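You operate a simulated robot arm through the tools that you are given. There is no shell and no other tool.

The job below is to be done with a simulated robot arm. You get a single attempt, and the scene is never put back.

Task
Feed band from the wide teal roll out to the SMALL line.
Fine: grey lever to OPEN before the roll goes on the band feeder's peg, to GRIP before turning the black knob; the other rolls and the brown core stay.
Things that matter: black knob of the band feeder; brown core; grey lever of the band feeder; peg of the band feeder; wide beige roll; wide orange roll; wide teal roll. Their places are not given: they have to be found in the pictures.

Only the result counts: the job must be done as asked and must still hold three seconds after the hand-in. Knocking over, shifting, dropping, spilling or breaking anything else fails it.

Robot
A 7-joint arm with a two-finger parallel gripper, fixed in place. Base frame: the origin is on the floor under the middle of its stand, x ahead of it, y to its left, z up. Lengths are in mm, angles in rad, forces in N, time in s.
It reaches about 1479 mm from its shoulder. Its first joint turns from -2.897 to 2.897 rad. Payload 4.4 kg.
The TCP is the grasp point between the finger pads, 23 mm short of the fingertips. In the tool frame z runs along the fingers and y along their closing line. The gripper opens to 94 mm. The fingers are 38 mm wide and 10 mm thick; the gripper's body (54 by 96 mm) begins 39 mm behind the TCP.
Orientation is that of the tool frame in the base frame, as a unit quaternion [x, y, z, w]. With the fingers straight down and closing along the base's y, the tool's x points along the base's -x, its y along +y and its z along -z.

Tools
- The arm moves only by the tool step_arm. Its argument "motion" is a list of rows, each a list of 7 numbers: the shift along the tool's x, y, z in units of 40 mm (1.0 is 40 mm), then the turn, a rotation vector about the tool's x, y, z in units of 5 degrees (1.0 is 5 degrees), then the closure, from 0 (fully open) to 1 (shut). In form: [[dx, dy, dz, wx, wy, wz, hand], ...]. A call has 1 to 20 rows; each row shifts and turns the commanded pose from where the row before left it, along the tool's axes as they then stand. A call with a number of a shift or a turn outside -1 to 1 is refused whole. Each row takes 0.2 s and may step no farther than 50 mm and 0.15 rad from the row before; otherwise, or with a gripper value out of range, the whole call is refused. Where a pose cannot be reached the arm comes as near as it can. A force on the tool above 90 N (or 10 N above the force at the start of the call, whichever is more), or a blocked arm, ends the call early, and 0.2 s more pass. The fingers move at their own pace (about 72 mm/s each) and stop on an object; they squeeze with about 21 N. The grip force told is the motor's: it shows also when the fingers shut on nothing. Time passes only in rows, and 0.2 s behind the last, so rows that do not move let the fingers close. The reply holds the time, the measured pose of the TCP, the force on the tool along the base axes, the opening and the grip force, in the units named above and with some noise, with the torque about the TCP (base axes, N m) and any sound that the robot's microphone picked up.
- Cameras (640 x 400 px; columns grow to the right, rows downward): "scene" is fixed at [42.2, -495.3, 1601.1]; the picture's right is [0.76, -0.65, 0.00], its down [-0.18, -0.21, -0.96] and it looks along [0.62, 0.73, -0.27] (base axes); focal length 356 px, centre (320, 200). "wrist" rides on the gripper at [86, 16, -74] in the tool frame; the picture's right is [-0.18, 0.98, 0.00], its down [-0.58, -0.11, -0.81] and it looks along [-0.79, -0.15, 0.59] (tool axes); focal length 243 px, centre (320, 200).
- grab_frame(camera): a new picture of that camera. It takes no simulated time.
- locate(camera, pixels): there is no depth. For up to 12 entries [column, row, z] of the newest picture of that camera ("zoom" is the newest enlarged one), the place [x, y] in the base frame at which the ray of that pixel passes the height z, good to about 3 mm, but the place of the scene camera against the robot may be out by one fixed shift of up to 25 mm in any direction. It takes no simulated time.
- inspect(camera, box): a new picture of the part [left, top, right, bottom] of that camera's present view, enlarged. It takes no simulated time.
- hand_in(): hands the job in; it is judged then, once.

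Leave the gripper open and the arm clear of the work at the hand-in unless told otherwise.

The tools are called as name(argument=value, ...) on one line, values as JSON. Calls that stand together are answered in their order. step_arm: Moves the arm, as the interface text tells. Its arguments: {"type":"object","properties":{"motion":{"type":"array"}},"required":["motion"]} The other tools are called the same way: grab_frame (camera) takes a picture; locate (camera, pixels) gives the place at which the rays of pixels pass given heights; inspect (camera, box) takes an enlarged picture of a part of a camera's view; hand_in () hands the job in.

At the start:

```text
time_s: 0.0
eef_pos: [538.1, 422.1, 1368.9]
orientation: [0.001, 1.0, -0.001, 0.0]
ft_force: [-0.5, 0.7, 0.9]
ft_torque: [-0.01, 0.02, 0.01]
gripper_width: 94.1
grip_force: 0.0
```

scene: 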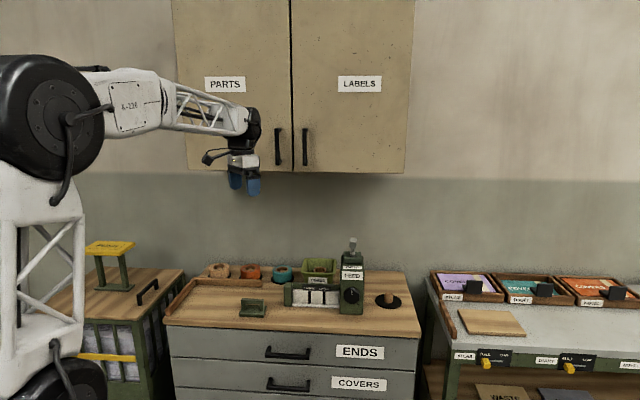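
wrist: 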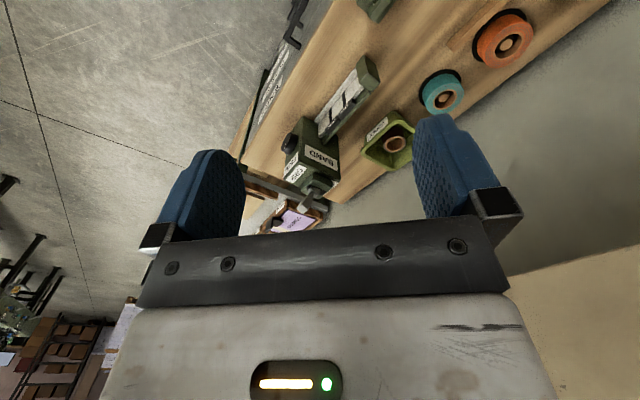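

I see the workbench with the band feeder (green box with a black knob near (352,295)), rolls at about (220,270), (250,272), (284,273). I will enlarge these parts to see more.

inspect(camera="scene", box=[270, 225, 430, 325])

inspect(camera="scene", box=[160, 240, 320, 340])

inspect(camera="wrist", box=[240, 0, 560, 200])

```text
4.00 times, centred on (350, 275) of scene
```

zoom: 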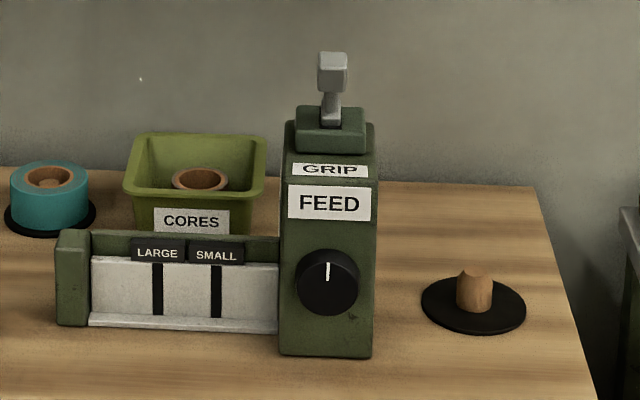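

```text
4.00 times, centred on (240, 290) of scene
```

zoom: 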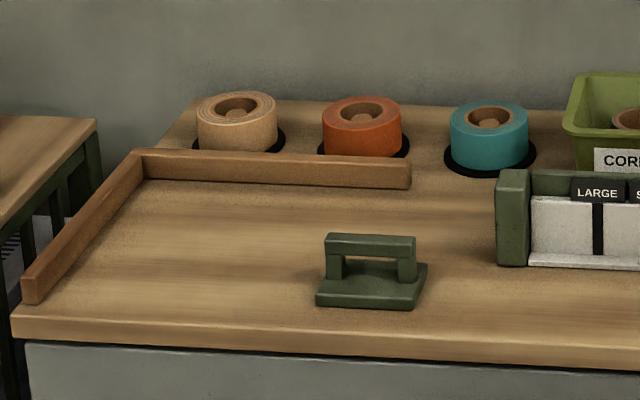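

```text
2.00 times, centred on (400, 100) of wrist
```

zoom: 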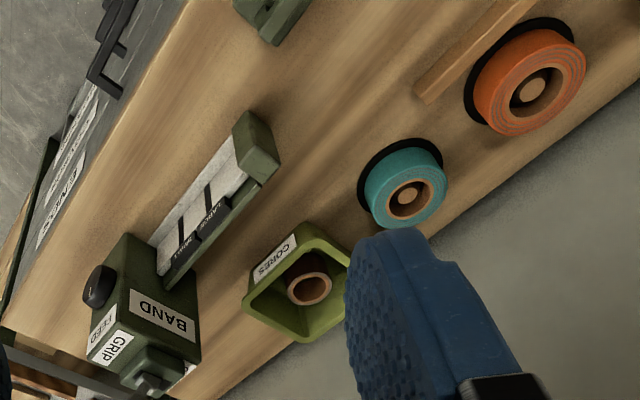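

I will measure positions at several trial heights: bench corner, roll centres and feeder parts, from both cameras.

grab_frame(camera="scene")

grab_frame(camera="wrist")

locate(camera="scene", pixels=[[282.5, 269.5, 900], [282.5, 269.5, 950], [282.5, 269.5, 1000], [282.5, 269.5, 1050], [388.5, 297, 900], [388.5, 297, 950], [388.5, 297, 1000], [320, 269.5, 900], [320, 269.5, 950], [320, 269.5, 1000]])

locate(camera="wrist", pixels=[[443.5, 97.5, 900], [443.5, 97.5, 950], [443.5, 97.5, 1000], [443.5, 97.5, 1050], [505.5, 44.5, 900], [505.5, 44.5, 950], [505.5, 44.5, 1000], [395, 143.5, 900], [395, 143.5, 950], [395, 143.5, 1000]])

```text
taken
```

scene: 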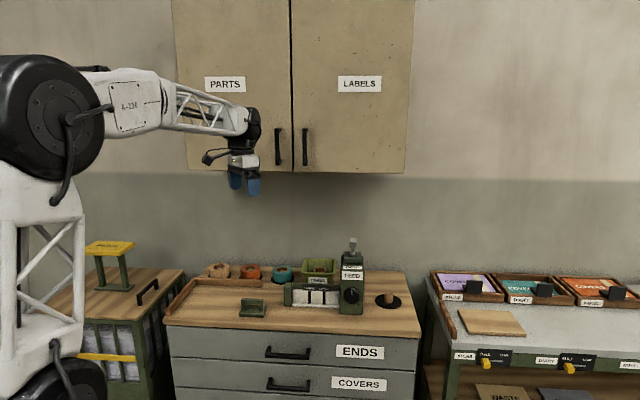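

```text
taken
```

wrist: 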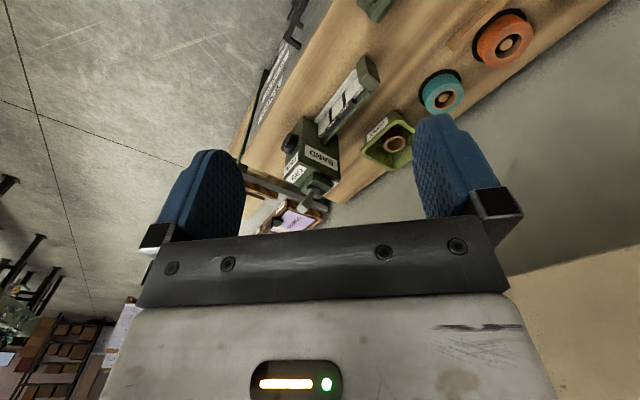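

```text
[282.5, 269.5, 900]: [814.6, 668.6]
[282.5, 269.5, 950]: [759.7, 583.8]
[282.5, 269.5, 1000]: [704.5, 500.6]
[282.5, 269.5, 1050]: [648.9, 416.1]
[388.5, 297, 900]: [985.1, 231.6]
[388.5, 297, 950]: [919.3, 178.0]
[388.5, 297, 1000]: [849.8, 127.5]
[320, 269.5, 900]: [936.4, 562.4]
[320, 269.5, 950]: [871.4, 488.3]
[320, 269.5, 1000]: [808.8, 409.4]
```

```text
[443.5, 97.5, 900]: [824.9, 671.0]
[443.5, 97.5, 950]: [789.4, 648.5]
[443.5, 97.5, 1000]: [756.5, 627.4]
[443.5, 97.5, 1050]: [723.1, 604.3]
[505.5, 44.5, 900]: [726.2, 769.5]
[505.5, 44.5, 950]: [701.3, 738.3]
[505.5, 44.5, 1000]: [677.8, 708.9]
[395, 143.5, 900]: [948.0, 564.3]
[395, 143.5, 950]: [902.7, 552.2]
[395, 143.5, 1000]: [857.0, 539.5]
```

Scene and wrist rays of the teal roll meet near z≈900 at about (820,670), so the bench is slightly lower and set diagonally. I will measure bench edges and feeder features to get the direction of the bench.

locate(camera="scene", pixels=[[166, 322, 860], [419, 334, 860], [403, 272, 860], [388.5, 301, 860], [340, 313, 860], [364, 314, 860], [284, 306, 860], [282, 280, 860], [308, 255, 910], [336.5, 259, 910], [353, 237, 1000], [351, 295, 920]])

locate(camera="wrist", pixels=[[290, 143, 920], [322, 157, 950], [318, 196, 1000], [345, 93, 880], [378, 75, 860], [399, 142, 890], [440, 90, 860], [503, 45, 900]])

inspect(camera="wrist", box=[240, 60, 400, 220])

```text
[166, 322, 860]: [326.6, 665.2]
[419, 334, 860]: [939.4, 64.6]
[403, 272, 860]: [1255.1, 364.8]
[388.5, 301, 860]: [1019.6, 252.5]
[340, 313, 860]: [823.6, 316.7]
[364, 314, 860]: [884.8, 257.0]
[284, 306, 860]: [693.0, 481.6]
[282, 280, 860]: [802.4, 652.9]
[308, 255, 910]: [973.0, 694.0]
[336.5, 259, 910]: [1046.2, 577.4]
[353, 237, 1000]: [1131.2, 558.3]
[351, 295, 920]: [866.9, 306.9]
```

```text
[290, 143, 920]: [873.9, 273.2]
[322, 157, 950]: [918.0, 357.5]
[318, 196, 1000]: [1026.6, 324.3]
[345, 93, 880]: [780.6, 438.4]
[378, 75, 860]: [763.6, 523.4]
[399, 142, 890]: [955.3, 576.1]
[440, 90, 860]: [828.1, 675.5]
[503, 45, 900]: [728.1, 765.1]
```

```text
2.50 times, centred on (320, 140) of wrist
```

zoom: 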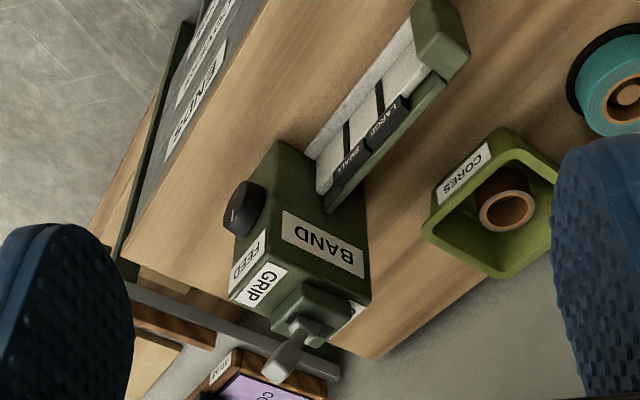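

The bench's right direction is about u=(0.714,−0.700) and its depth direction v=(0.700,0.714). I will yaw the hand by about 45.6° so the fingers close along the bench and the wrist camera looks toward the wall.

step_arm(motion=[[0, 0, 0, 0, 0, -1, 0], [0, 0, 0, 0, 0, -1, 0], [0, 0, 0, 0, 0, -1, 0], [0, 0, 0, 0, 0, -1, 0], [0, 0, 0, 0, 0, -1, 0], [0, 0, 0, 0, 0, -1, 0], [0, 0, 0, 0, 0, -1, 0], [0, 0, 0, 0, 0, -1, 0], [0, 0, 0, 0, 0, -1, 0], [0, 0, 0, 0, 0, -0.1, 0]])

grab_frame(camera="wrist")

```text
time_s: 2.2
eef_pos: [539.0, 423.3, 1369.2]
orientation: [-0.388, 0.922, 0.0, 0.0]
ft_force: [-0.4, 0.1, 0.3]
ft_torque: [-0.02, 0.02, -0.02]
gripper_width: 94.0
grip_force: 0.0
```

```text
taken
```

wrist: 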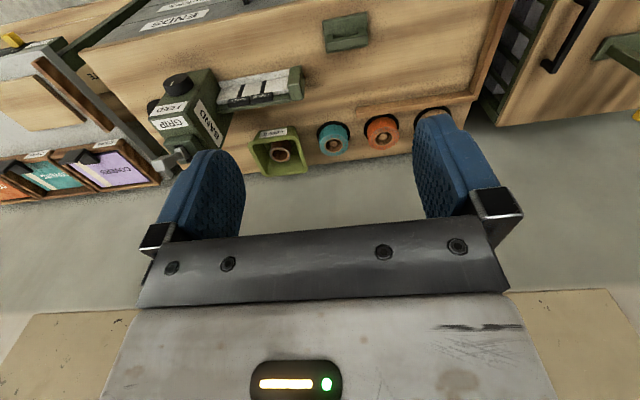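

The view is now aligned with the bench. I will enlarge the region of interest.

inspect(camera="wrist", box=[120, 50, 320, 190])

inspect(camera="wrist", box=[240, 70, 440, 190])

```text
2.86 times, centred on (220, 120) of wrist
```

zoom: 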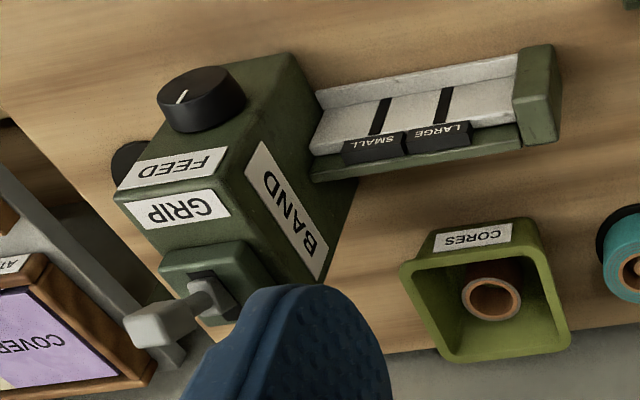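

```text
3.20 times, centred on (340, 130) of wrist
```

zoom: 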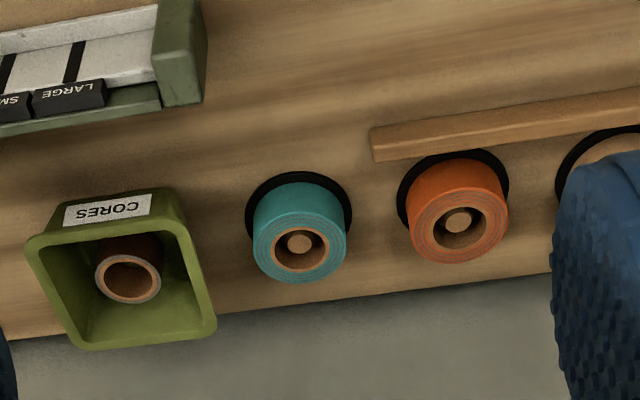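

I can see the feeder: lever near (180,150), knob (177,85), track to the right (260,85). I will move the hand about 320 mm along the bench to the right (tool −y) to view the feeder between the fingers.

step_arm(motion=[[0, -1, 0, 0, 0, 0, 0], [0, -1, 0, 0, 0, 0, 0], [0, -1, 0, 0, 0, 0, 0], [0, -1, 0, 0, 0, 0, 0], [0, -1, 0, 0, 0, 0, 0], [0, -1, 0, 0, 0, 0, 0], [0, -1, 0, 0, 0, 0, 0], [0, -1, 0, 0, 0, 0, 0], [0, 0, 0, 0, 0, 0, 0]])

grab_frame(camera="wrist")

inspect(camera="wrist", box=[210, 40, 420, 200])

```text
time_s: 4.2
eef_pos: [768.1, 200.8, 1367.7]
orientation: [-0.387, 0.922, 0.0, 0.0]
ft_force: [0.0, 0.0, -0.2]
ft_torque: [0.0, -0.04, -0.01]
gripper_width: 94.2
grip_force: 0.0
```

```text
taken
```

wrist: 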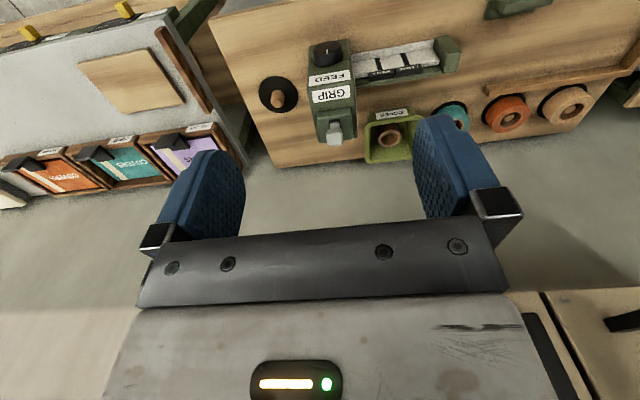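

```text
2.50 times, centred on (315, 120) of wrist
```

zoom: 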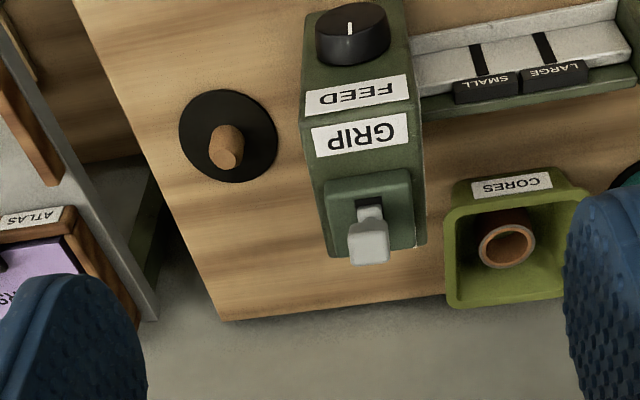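

From two views I estimate: lever tip about u=417,v=855,z≈1124 leaning toward the GRIP label (front); knob front at v≈792,z≈960. I'll enlarge the lever, the peg and the knob in the present view to refine.

inspect(camera="wrist", box=[300, 90, 380, 150])

locate(camera="zoom", pixels=[[320, 300, 1120], [320, 200, 1065], [320, 100, 1045]])

inspect(camera="wrist", box=[240, 60, 320, 120])

inspect(camera="wrist", box=[295, 30, 455, 110])

```text
6.67 times, centred on (340, 120) of wrist
```

zoom: 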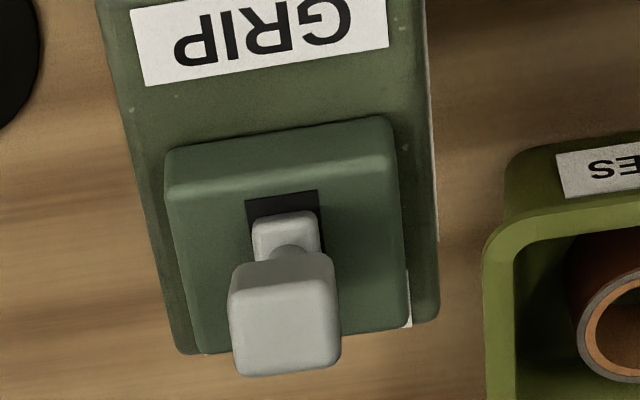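

```text
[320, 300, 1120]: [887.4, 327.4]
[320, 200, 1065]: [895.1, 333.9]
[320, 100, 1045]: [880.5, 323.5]
```

```text
6.67 times, centred on (280, 90) of wrist
```

zoom: 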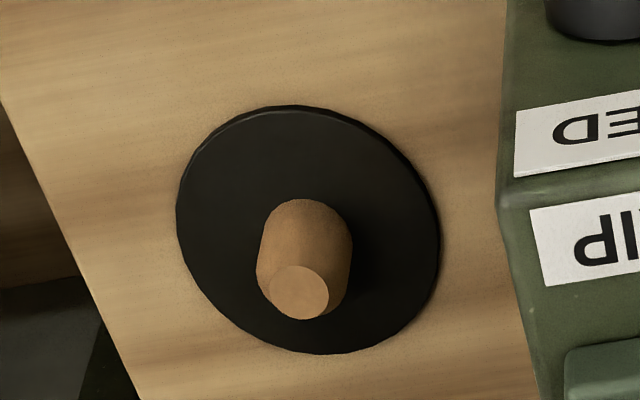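

```text
4.00 times, centred on (375, 70) of wrist
```

zoom: 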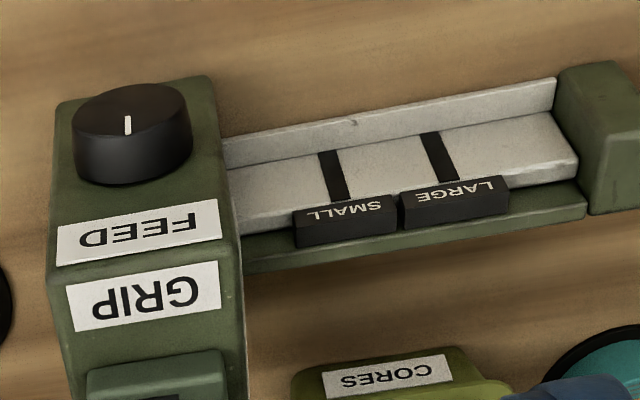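

The lever leans toward the front, so it is at GRIP; I must push its tip toward the wall. I'll shut the fingers, move to in front of the lever (u≈417, v≈790) and go down to about z=1150, then look again.

step_arm(motion=[[-0.9, -0.07, 0, 0, 0, 0, 1], [-0.9, -0.07, 0, 0, 0, 0, 1], [-0.9, -0.06, 0, 0, 0, 0, 1], [0, 0, 0.9, 0, 0, 0, 1], [0, 0, 0.9, 0, 0, 0, 1], [0, 0, 0.9, 0, 0, 0, 1], [0, 0, 0.9, 0, 0, 0, 1], [0, 0, 0.9, 0, 0, 0, 1], [0, 0, 0.9, 0, 0, 0, 1], [0, 0, 0, 0, 0, 0, 1]])

grab_frame(camera="wrist")

grab_frame(camera="scene")

```text
time_s: 6.4
eef_pos: [846.2, 269.9, 1153.5]
orientation: [-0.386, 0.922, 0.0, 0.001]
ft_force: [0.3, 0.0, -0.2]
ft_torque: [0.02, 0.0, 0.06]
gripper_width: 0.3
grip_force: 20.7
```

```text
taken
```

wrist: 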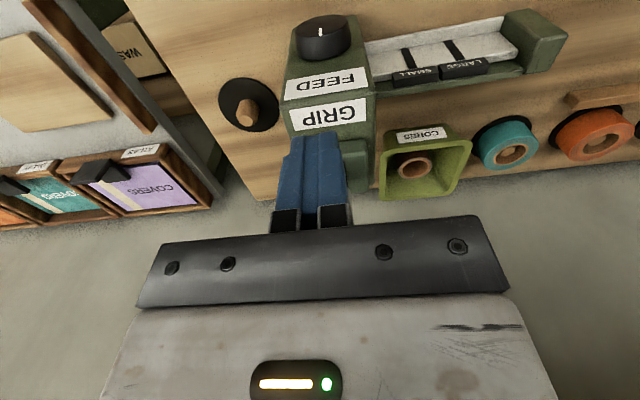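

```text
taken
```

scene: 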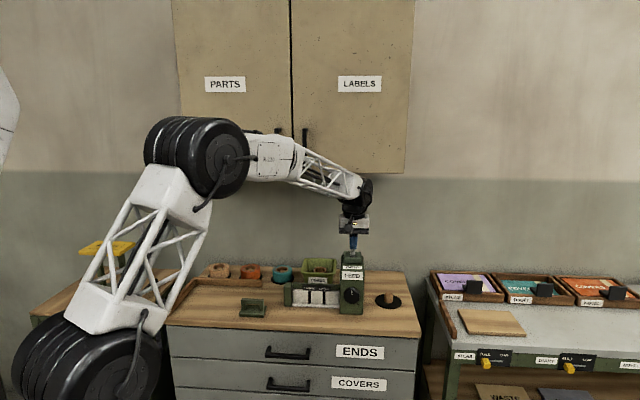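

The hand is in front of the lever. I'll enlarge the scene view around lever and hand, and the wrist view, to check heights.

inspect(camera="scene", box=[310, 200, 400, 260])

inspect(camera="wrist", box=[210, 60, 310, 140])

inspect(camera="wrist", box=[270, 100, 400, 200])

```text
6.67 times, centred on (355, 230) of scene
```

zoom: 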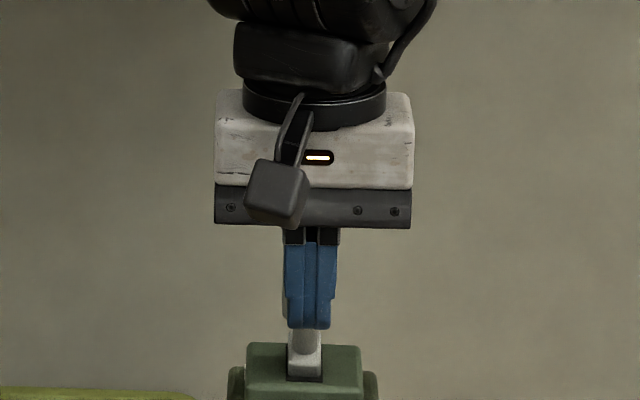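

```text
5.00 times, centred on (260, 100) of wrist
```

zoom: 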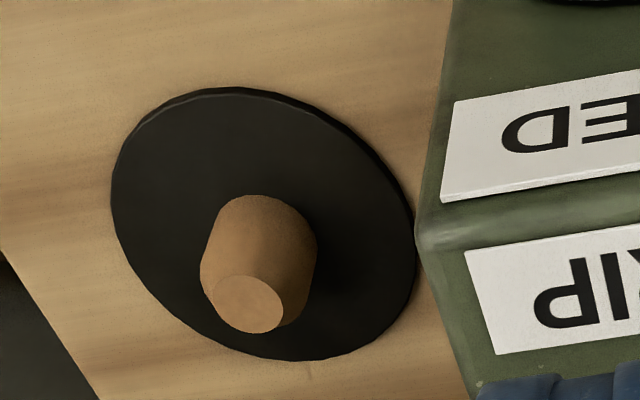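

```text
4.00 times, centred on (335, 150) of wrist
```

zoom: 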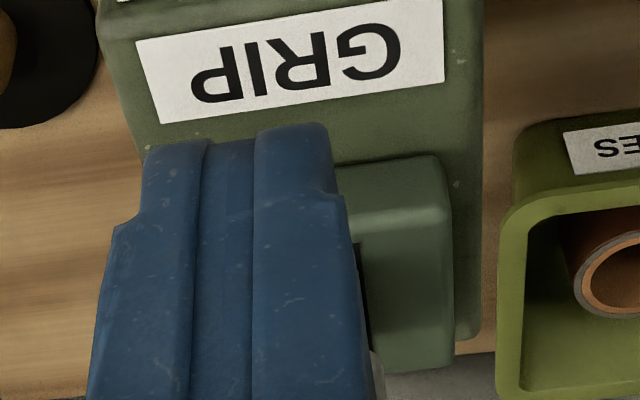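

Fingers and lever line up (lever at about column 304, fingers 308 in the zoom). I'll go down 31 mm and then push toward the wall in small steps.

step_arm(motion=[[0, 0, 0.78, 0, 0, 0, 1], [0, 0, 0, 0, 0, 0, 1], [-0.5, 0, 0, 0, 0, 0, 1], [-0.3, 0, 0, 0, 0, 0, 1], [-0.2, 0, 0, 0, 0, 0, 1], [-0.2, 0, 0, 0, 0, 0, 1], [-0.2, 0, 0, 0, 0, 0, 1]])

inspect(camera="scene", box=[310, 200, 400, 260])

grab_frame(camera="wrist")

```text
time_s: 8.0
eef_pos: [885.3, 307.9, 1122.2]
orientation: [-0.387, 0.922, -0.001, 0.0]
ft_force: [-0.7, -1.0, 0.0]
ft_torque: [0.02, -0.02, -0.01]
gripper_width: 0.0
grip_force: 21.1
```

```text
6.67 times, centred on (355, 230) of scene
```

zoom: 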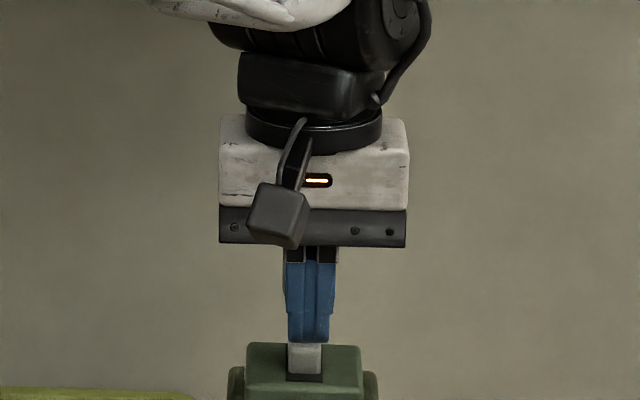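

```text
taken
```

wrist: 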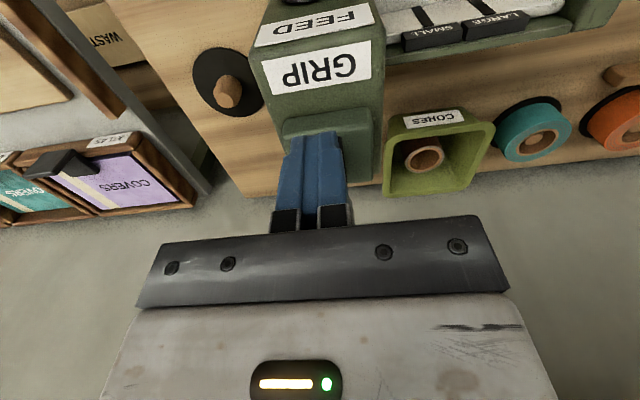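

TCP is at v≈839 with about 1 N pushing back: contact has begun. I'll keep on pushing in 6–8 mm steps.

step_arm(motion=[[-0.2, 0, 0, 0, 0, 0, 1], [-0.2, 0, 0, 0, 0, 0, 1], [-0.2, 0, 0, 0, 0, 0, 1]])

inspect(camera="scene", box=[310, 200, 400, 260])

```text
time_s: 8.8
eef_pos: [902.4, 326.2, 1123.1]
orientation: [-0.386, 0.922, 0.0, 0.0]
ft_force: [0.2, -0.4, -0.3]
ft_torque: [0.04, 0.01, 0.0]
gripper_width: 0.0
grip_force: 21.3
```

```text
6.67 times, centred on (355, 230) of scene
```

zoom: 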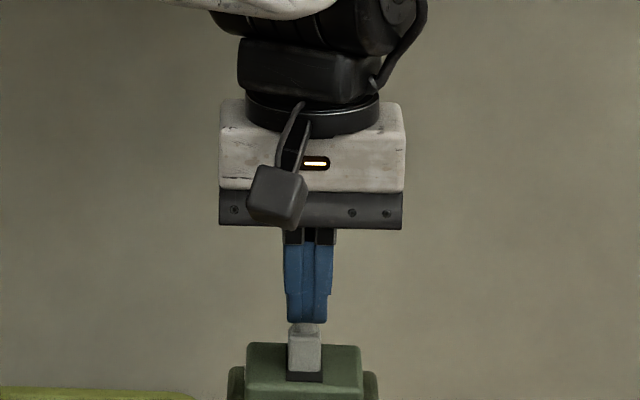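

Still little force at v≈864. I'll push on another ~20 mm.

step_arm(motion=[[-0.2, 0, 0, 0, 0, 0, 1], [-0.2, 0, 0, 0, 0, 0, 1], [-0.2, 0, 0, 0, 0, 0, 1]])

inspect(camera="scene", box=[310, 200, 400, 260])

grab_frame(camera="wrist")

```text
time_s: 9.6
eef_pos: [914.8, 337.6, 1122.1]
orientation: [-0.386, 0.923, -0.001, -0.005]
ft_force: [-40.1, -26.2, 9.4]
ft_torque: [-0.47, 0.89, 0.22]
gripper_width: 0.0
grip_force: 20.7
stopped in row 3: the force on the tool passed its limit at 118 N (the readings are from after the stop); the commanded pose is now the measured one
```

```text
6.67 times, centred on (355, 230) of scene
```

zoom: 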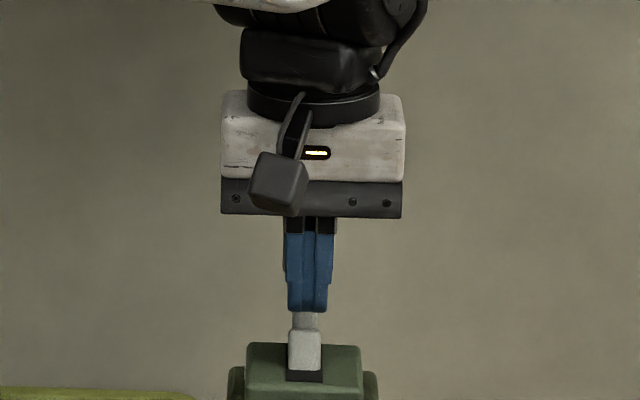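

```text
taken
```

wrist: 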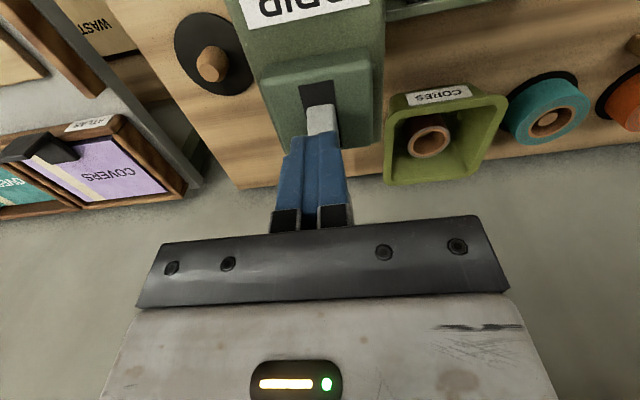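

The force jumped to 118 N at v≈881: an end stop. I'll back off and look at the lever.

step_arm(motion=[[0.5, 0, 0, 0, 0, 0, 1], [0.9, 0, 0, 0, 0, 0, 1], [0.9, 0, 0, 0, 0, 0, 1], [0, 0, -0.9, 0, 0, 0, 1], [0, 0, -0.9, 0, 0, 0, 1], [0, 0, -0.9, 0, 0, 0, 0], [0, 0, -0.9, 0, 0, 0, 0], [0, 0, -0.9, 0, 0, 0, 0], [0, 0, 0, 0, 0, 0, 0]])

grab_frame(camera="wrist")

inspect(camera="scene", box=[310, 200, 400, 260])

inspect(camera="wrist", box=[220, 20, 420, 160])

```text
time_s: 11.6
eef_pos: [849.5, 270.3, 1302.7]
orientation: [-0.386, 0.922, -0.002, -0.005]
ft_force: [-0.2, -0.2, 0.2]
ft_torque: [-0.04, -0.02, 0.04]
gripper_width: 94.3
grip_force: 0.1
```

```text
taken
```

wrist: 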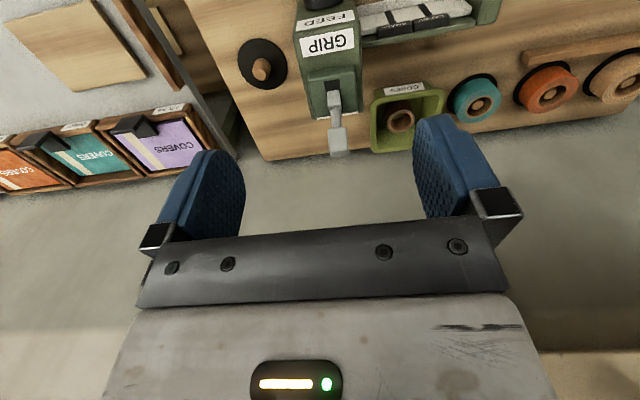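

```text
6.67 times, centred on (355, 230) of scene
```

zoom: 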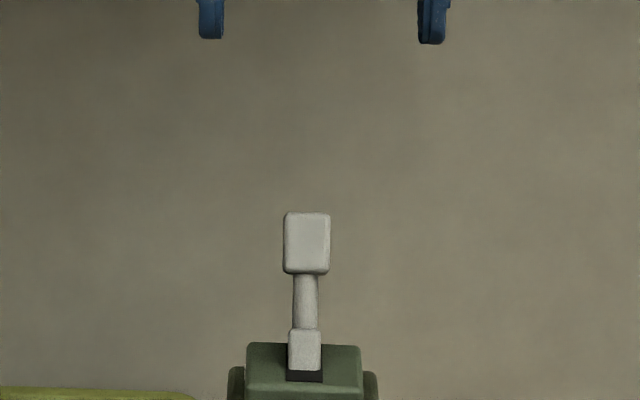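

```text
2.86 times, centred on (320, 90) of wrist
```

zoom: 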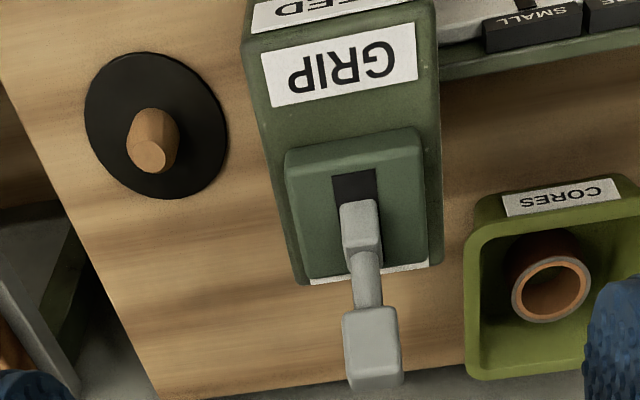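

The lever now leans to the wall side, over the other white label (OPEN), at its stop. Next: the teal roll. I correct a 0.6° tilt, move left along the bench by ~297 mm at this height, then go down to about z=1030 in front of the roll.

step_arm(motion=[[0, 0.93, 0, 0, -0.12, 0, 0], [0, 0.93, 0, 0, 0, 0, 0], [0, 0.93, 0, 0, 0, 0, 0], [0, 0.93, 0, 0, 0, 0, 0], [0, 0.93, 0, 0, 0, 0, 0], [0, 0.93, 0, 0, 0, 0, 0], [0, 0.93, 0, 0, 0, 0, 0], [0, 0.93, 0, 0, 0, 0, 0], [0, 0, 0.85, 0, 0, 0, 0], [0, 0, 0.85, 0, 0, 0, 0], [0, 0, 0.85, 0, 0, 0, 0], [0, 0, 0.85, 0, 0, 0, 0], [0, 0, 0.85, 0, 0, 0, 0], [0, 0, 0.85, 0, 0, 0, 0], [0, 0, 0.85, 0, 0, 0, 0], [0, 0, 0.85, 0, 0, 0, 0], [0, 0, 0, 0, 0, 0, 0]])

grab_frame(camera="wrist")

grab_frame(camera="scene")

```text
time_s: 15.2
eef_pos: [640.7, 482.1, 1029.5]
orientation: [-0.386, 0.922, 0.001, 0.0]
ft_force: [-0.4, -0.2, 0.1]
ft_torque: [0.01, 0.01, -0.01]
gripper_width: 94.2
grip_force: 0.0
```

```text
taken
```

wrist: 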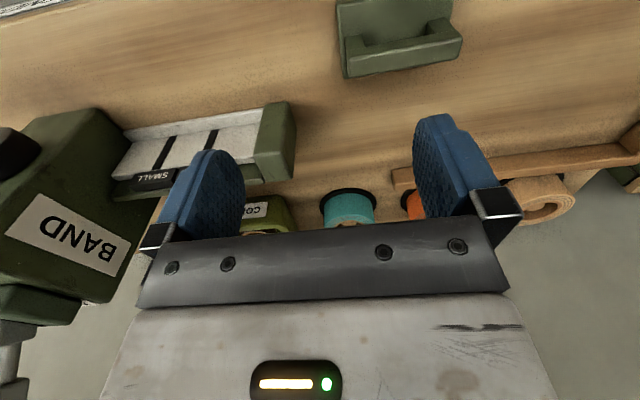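

```text
taken
```

scene: 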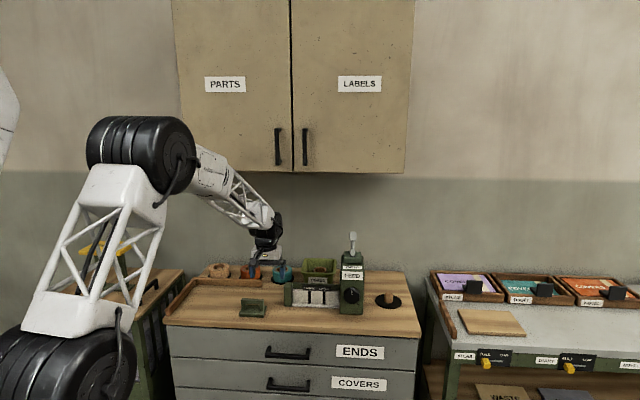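

The teal roll is now at (348,208), straight ahead. I move toward the wall about 208 mm to look from above.

step_arm(motion=[[-0.743, 0, 0, 0, 0, 0, 0], [-0.743, 0, 0, 0, 0, 0, 0], [-0.743, 0, 0, 0, 0, 0, 0], [-0.743, 0, 0, 0, 0, 0, 0], [-0.743, 0, 0, 0, 0, 0, 0], [-0.743, 0, 0, 0, 0, 0, 0], [-0.743, 0, 0, 0, 0, 0, 0], [0, 0, 0, 0, 0, 0, 0]])

grab_frame(camera="wrist")

grab_frame(camera="scene")

```text
time_s: 16.9
eef_pos: [786.9, 630.2, 1032.0]
orientation: [-0.387, 0.922, 0.001, 0.0]
ft_force: [-0.7, 0.0, -0.7]
ft_torque: [-0.04, 0.0, -0.01]
gripper_width: 93.9
grip_force: 0.1
```

```text
taken
```

wrist: 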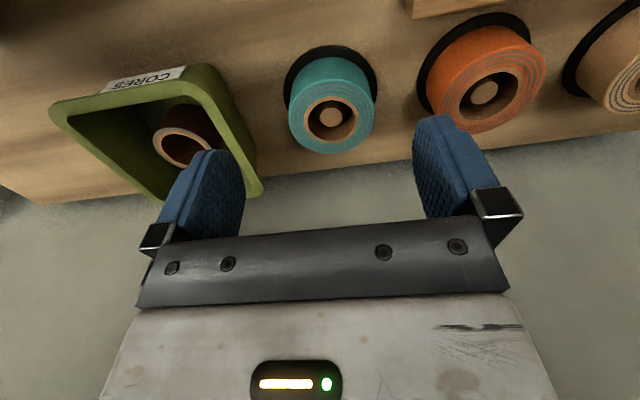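

```text
taken
```

scene: 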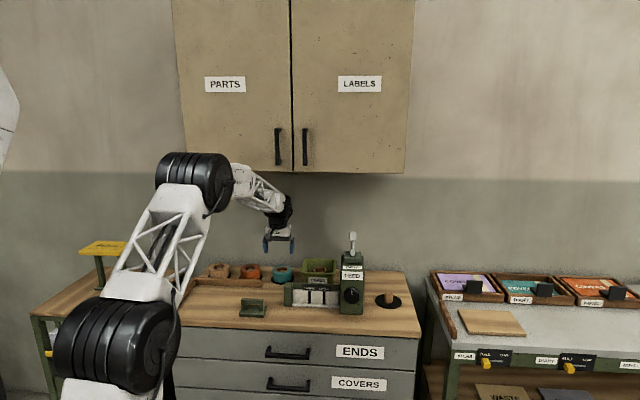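

The teal roll shows at about (332,113). I'll enlarge to find its rim and core centre precisely.

inspect(camera="wrist", box=[272, 40, 392, 160])

locate(camera="wrist", pixels=[[331, 118, 880], [331, 118, 900], [331, 118, 910], [290, 112, 900], [375, 108, 900], [286, 85, 860], [378, 80, 860]])

```text
3.33 times, centred on (332, 100) of wrist
```

zoom: 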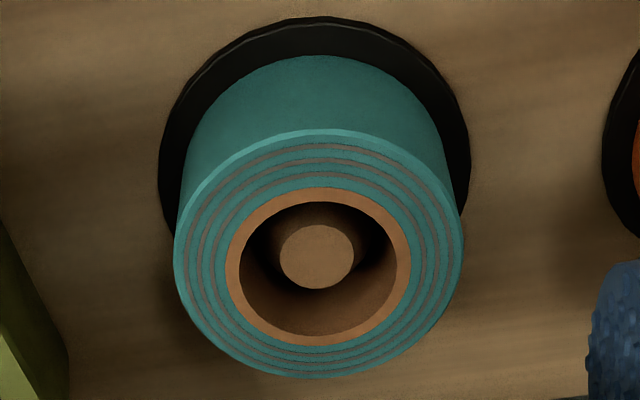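

```text
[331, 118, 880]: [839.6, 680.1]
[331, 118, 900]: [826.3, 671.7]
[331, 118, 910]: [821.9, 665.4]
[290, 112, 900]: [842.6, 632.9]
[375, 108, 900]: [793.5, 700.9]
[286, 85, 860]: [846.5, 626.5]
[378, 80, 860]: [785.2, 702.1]
```

Triangulating with the earlier view, the roll's centre is u≈121.2, v≈1053, top z≈910, diameter ≈82 mm. I move directly above it and down to z≈962 to check alignment before straddling it.

step_arm(motion=[[-0.66, 0.01, 0, 0, 0, 0, 0], [-0.65, 0.01, 0, 0, 0, 0, 0], [0, 0, 0.6, 0, 0, 0, 0], [0, 0, 0.6, 0, 0, 0, 0], [0, 0, 0.55, 0, 0, 0, 0], [0, 0, 0, 0, 0, 0, 0]])

grab_frame(camera="wrist")

inspect(camera="wrist", box=[240, 40, 420, 160])

inspect(camera="scene", box=[200, 210, 360, 310])

```text
time_s: 18.4
eef_pos: [820.4, 668.3, 961.1]
orientation: [-0.386, 0.922, 0.002, 0.0]
ft_force: [0.6, 0.0, -0.5]
ft_torque: [0.0, 0.0, -0.01]
gripper_width: 94.0
grip_force: 0.1
```

```text
taken
```

wrist: 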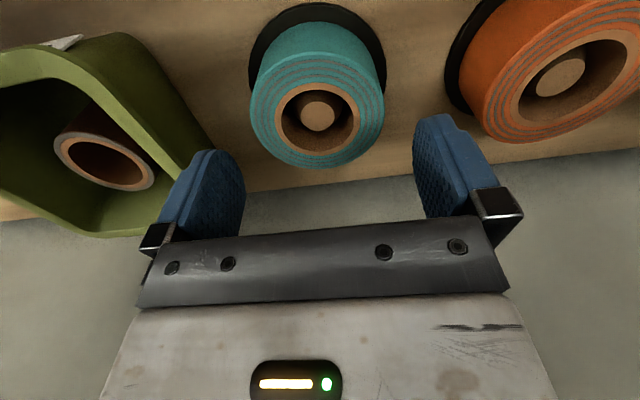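

```text
3.33 times, centred on (330, 100) of wrist
```

zoom: 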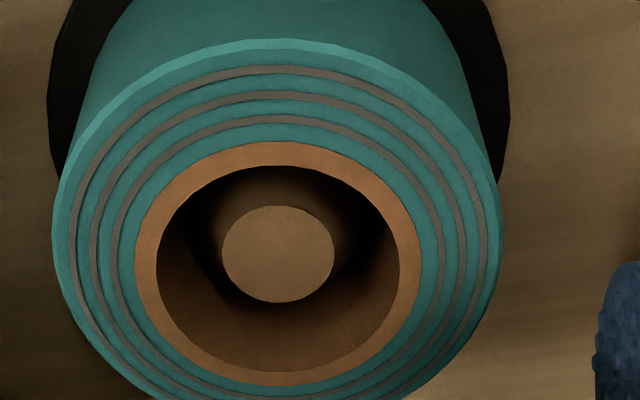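

```text
4.00 times, centred on (280, 260) of scene
```

zoom: 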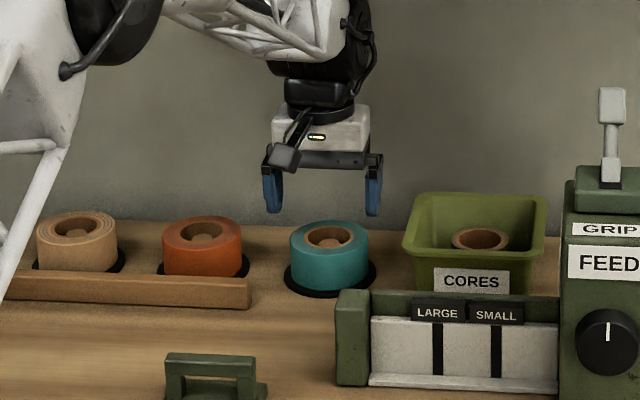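

The roll's centre is about 2 mm to the right and 2 mm toward the wall of the hand. The bin's rim near (215,150) is close to the right finger, so I'll enlarge the bin to check the clearance.

inspect(camera="wrist", box=[0, 10, 260, 250])

inspect(camera="scene", box=[260, 240, 350, 310])

```text
1.67 times, centred on (130, 130) of wrist
```

zoom: 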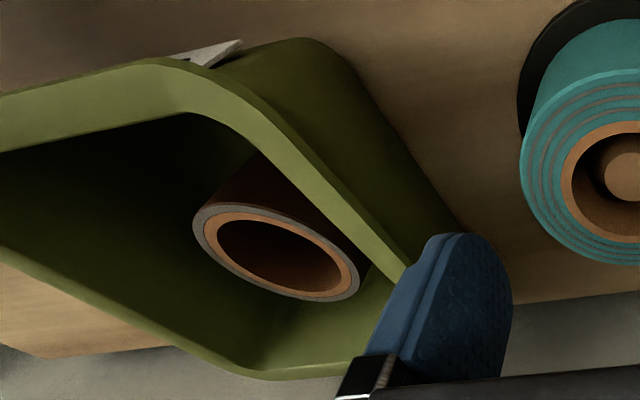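

```text
5.71 times, centred on (305, 275) of scene
```

zoom: 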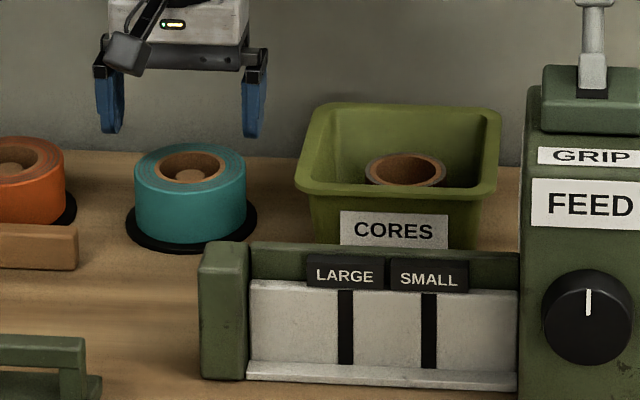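

The bin rim is at about u≈200 while the right finger's outer side will be at u≈178, so there's room. I correct by 2.2 mm right and 2 mm toward the wall, and go down slowly to z≈926 so that the tips only just pass the roll's top.

step_arm(motion=[[-0.05, -0.055, 0, 0, 0, 0, 0], [0, 0, 0, 0, 0, 0, 0], [0, 0, 0.3, 0, 0, 0, 0], [0, 0, 0.3, 0, 0, 0, 0], [0, 0, 0.25, 0, 0, 0, 0], [0, 0, 0, 0, 0, 0, 0]])

grab_frame(camera="wrist")

inspect(camera="wrist", box=[200, 60, 460, 220])

inspect(camera="scene", box=[235, 235, 325, 295])

```text
time_s: 19.8
eef_pos: [824.2, 668.4, 928.5]
orientation: [-0.387, 0.922, 0.001, 0.0]
ft_force: [0.5, -0.7, -0.1]
ft_torque: [0.05, -0.03, 0.01]
gripper_width: 93.9
grip_force: 0.0
```

```text
taken
```

wrist: 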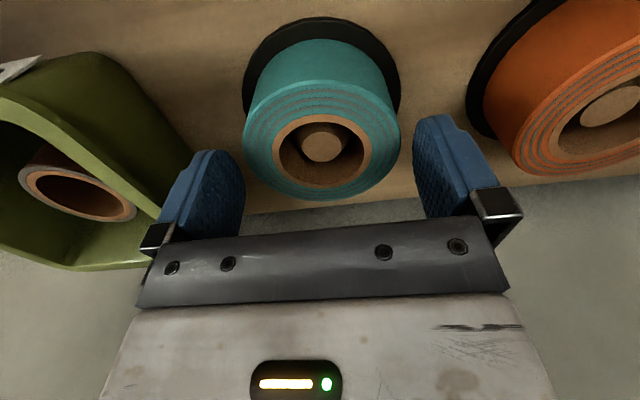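

```text
2.46 times, centred on (330, 140) of wrist
```

zoom: 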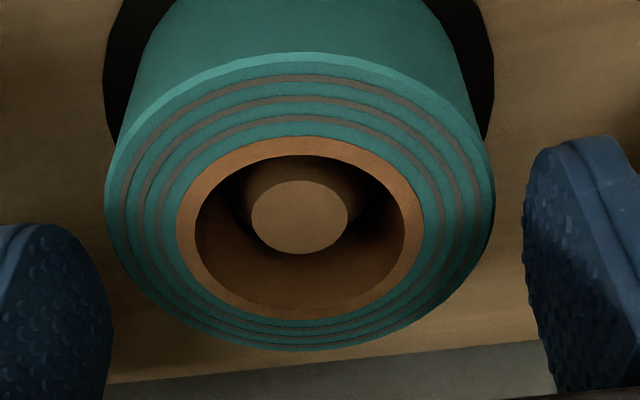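

```text
6.67 times, centred on (280, 265) of scene
```

zoom: 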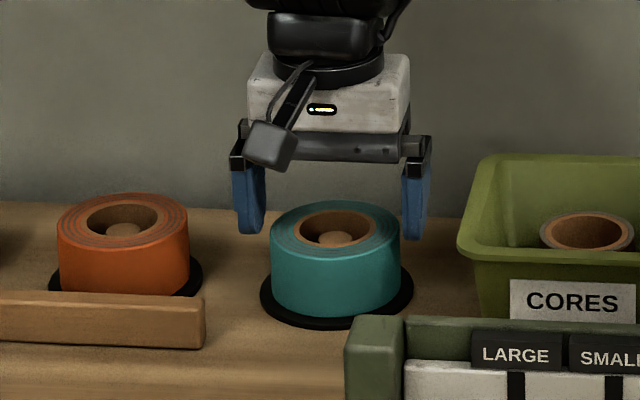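

The fingers straddle the roll evenly in the wrist view (roll centre column ≈321.5). I continue down to z≈897 in small steps.

step_arm(motion=[[0, -0.02, 0.2, 0, 0, 0, 0], [0, 0, 0.2, 0, 0, 0, 0], [0, 0, 0.2, 0, 0, 0, 0], [0, 0, 0.18, 0, 0, 0, 0], [0, 0, 0, 0, 0, 0, 0]])

grab_frame(camera="wrist")

inspect(camera="scene", box=[235, 235, 325, 295])

```text
time_s: 20.9
eef_pos: [824.2, 669.2, 897.2]
orientation: [-0.386, 0.922, 0.001, 0.0]
ft_force: [-0.4, -0.1, 0.0]
ft_torque: [0.0, 0.0, -0.01]
gripper_width: 93.9
grip_force: 0.1
```

```text
taken
```

wrist: 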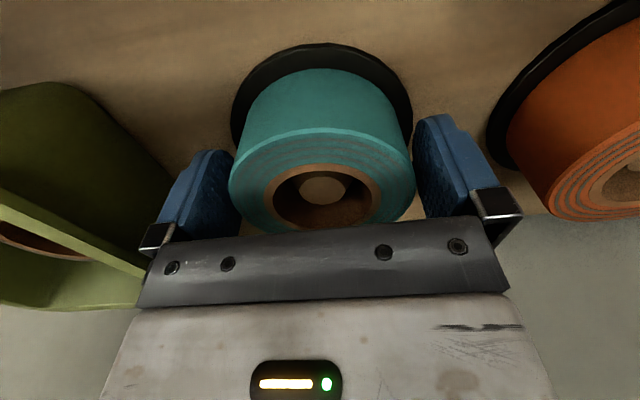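

```text
6.67 times, centred on (280, 265) of scene
```

zoom: 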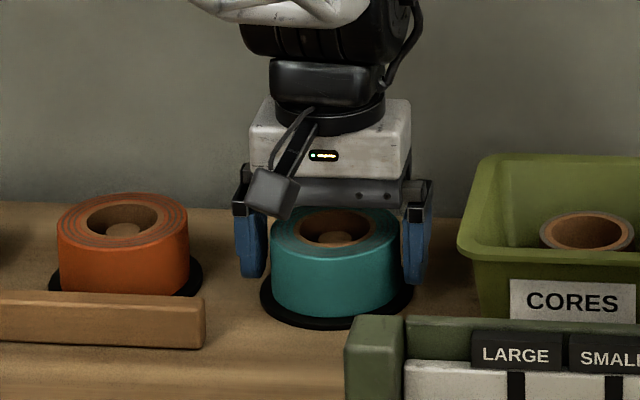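

Fingers straddle the roll without contact force. Closing the gripper on it.

step_arm(motion=[[0, 0, 0, 0, 0, 0, 0.3], [0, 0, 0, 0, 0, 0, 1], [0, 0, 0, 0, 0, 0, 1], [0, 0, 0, 0, 0, 0, 1]])

grab_frame(camera="wrist")

```text
time_s: 21.9
eef_pos: [826.1, 668.8, 897.7]
orientation: [-0.386, 0.923, 0.001, 0.001]
ft_force: [0.6, -0.4, 0.6]
ft_torque: [0.0, 0.0, 0.0]
gripper_width: 83.0
grip_force: 20.6
```

```text
taken
```

wrist: 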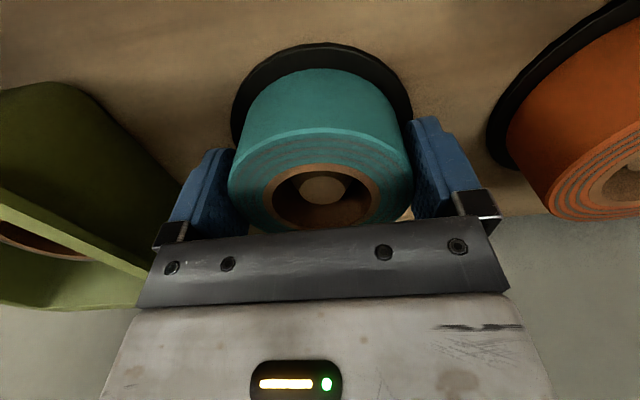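

Gripped at 83.0 mm with 20.6 N. I lift it straight up off its peg by about 120 mm and check.

step_arm(motion=[[0, 0, -0.25, 0, 0, 0, 1], [0, 0, -0.5, 0, 0, 0, 1], [0, 0, -0.5, 0, 0, 0, 1], [0, 0, -0.6, 0, 0, 0, 1], [0, 0, -0.6, 0, 0, 0, 1], [0, 0, -0.6, 0, 0, 0, 1], [0, 0, 0, 0, 0, 0, 1]])

grab_frame(camera="wrist")

inspect(camera="scene", box=[215, 215, 345, 305])

```text
time_s: 23.6
eef_pos: [825.8, 667.1, 1017.7]
orientation: [-0.386, 0.923, 0.001, 0.0]
ft_force: [-0.8, 1.0, -1.0]
ft_torque: [0.02, -0.04, -0.01]
gripper_width: 83.2
grip_force: 21.4
```

```text
taken
```

wrist: 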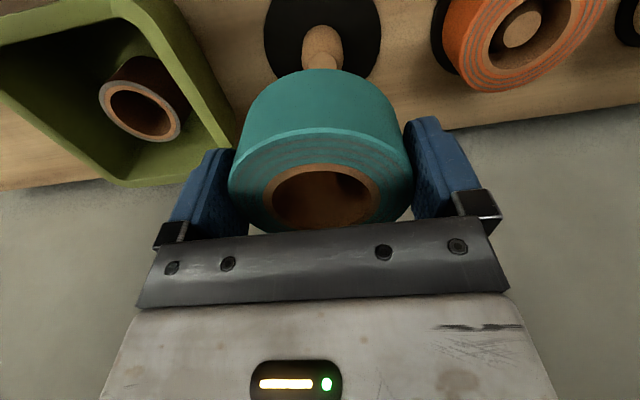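

```text
4.44 times, centred on (280, 260) of scene
```

zoom: 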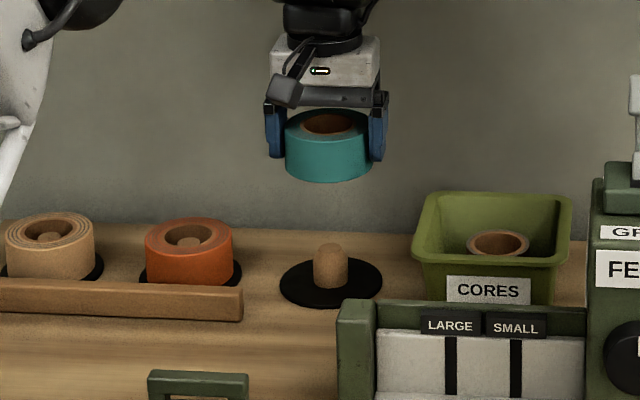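

The roll is held and clear of its peg. I pull back from the wall by 265 mm, then rise to about z=1235 to clear the lever.

step_arm(motion=[[0.4, 0, 0, 0, 0, 0, 1], [0.7, 0, 0, 0, 0, 0, 1], [0.8, 0, 0, 0, 0, 0, 1], [0.8, 0, 0, 0, 0, 0, 1], [0.8, 0, 0, 0, 0, 0, 1], [0.8, 0, 0, 0, 0, 0, 1], [0.8, 0, 0, 0, 0, 0, 1], [0.8, 0, 0, 0, 0, 0, 1], [0.5, 0, 0, 0, 0, 0, 1], [0.2, 0, -0.4, 0, 0, 0, 1], [0, 0, -0.8, 0, 0, 0, 1], [0, 0, -0.8, 0, 0, 0, 1], [0, 0, -0.8, 0, 0, 0, 1], [0, 0, -0.8, 0, 0, 0, 1], [0, 0, -0.8, 0, 0, 0, 1], [0, 0, -0.6, 0, 0, 0, 1], [0, 0, -0.4, 0, 0, 0, 1], [0, 0, 0, 0, 0, 0, 1]])

grab_frame(camera="scene")

```text
time_s: 27.4
eef_pos: [641.4, 477.9, 1235.4]
orientation: [-0.387, 0.922, 0.001, 0.001]
ft_force: [-1.1, -0.3, 0.1]
ft_torque: [-0.03, -0.03, 0.01]
gripper_width: 82.9
grip_force: 20.9
```

```text
taken
```

scene: 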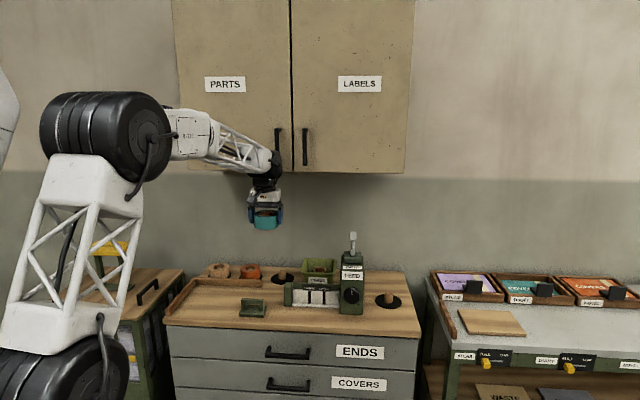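

Still held. Now I travel right along the bench by 437 mm at this height, passing in front of and above the feeder.

step_arm(motion=[[0, -0.5, 0, 0, 0, 0, 1], [0, -0.9, 0, 0, 0, 0, 1], [0, -0.9, 0, 0, 0, 0, 1], [0, -0.9, 0, 0, 0, 0, 1], [0, -0.9, 0, 0, 0, 0, 1], [0, -0.9, 0, 0, 0, 0, 1], [0, -0.9, 0, 0, 0, 0, 1], [0, -0.9, 0, 0, 0, 0, 1], [0, -0.9, 0, 0, 0, 0, 1], [0, -0.9, 0, 0, 0, 0, 1], [0, -0.9, 0, 0, 0, 0, 1], [0, -0.9, 0, 0, 0, 0, 1], [0, -0.53, 0, 0, 0, 0, 1], [0, 0, 0, 0, 0, 0, 1]])

grab_frame(camera="wrist")

grab_frame(camera="scene")

```text
time_s: 30.4
eef_pos: [949.3, 169.4, 1231.3]
orientation: [-0.386, 0.923, 0.001, 0.0]
ft_force: [-0.1, -0.5, -1.1]
ft_torque: [-0.01, -0.02, -0.07]
gripper_width: 83.3
grip_force: 21.0
```

```text
taken
```

wrist: 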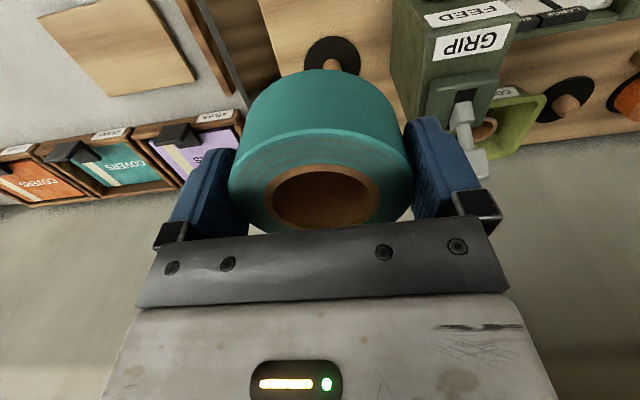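

```text
taken
```

scene: 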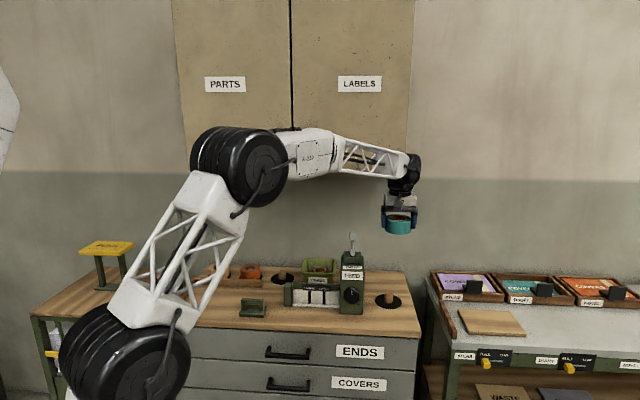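

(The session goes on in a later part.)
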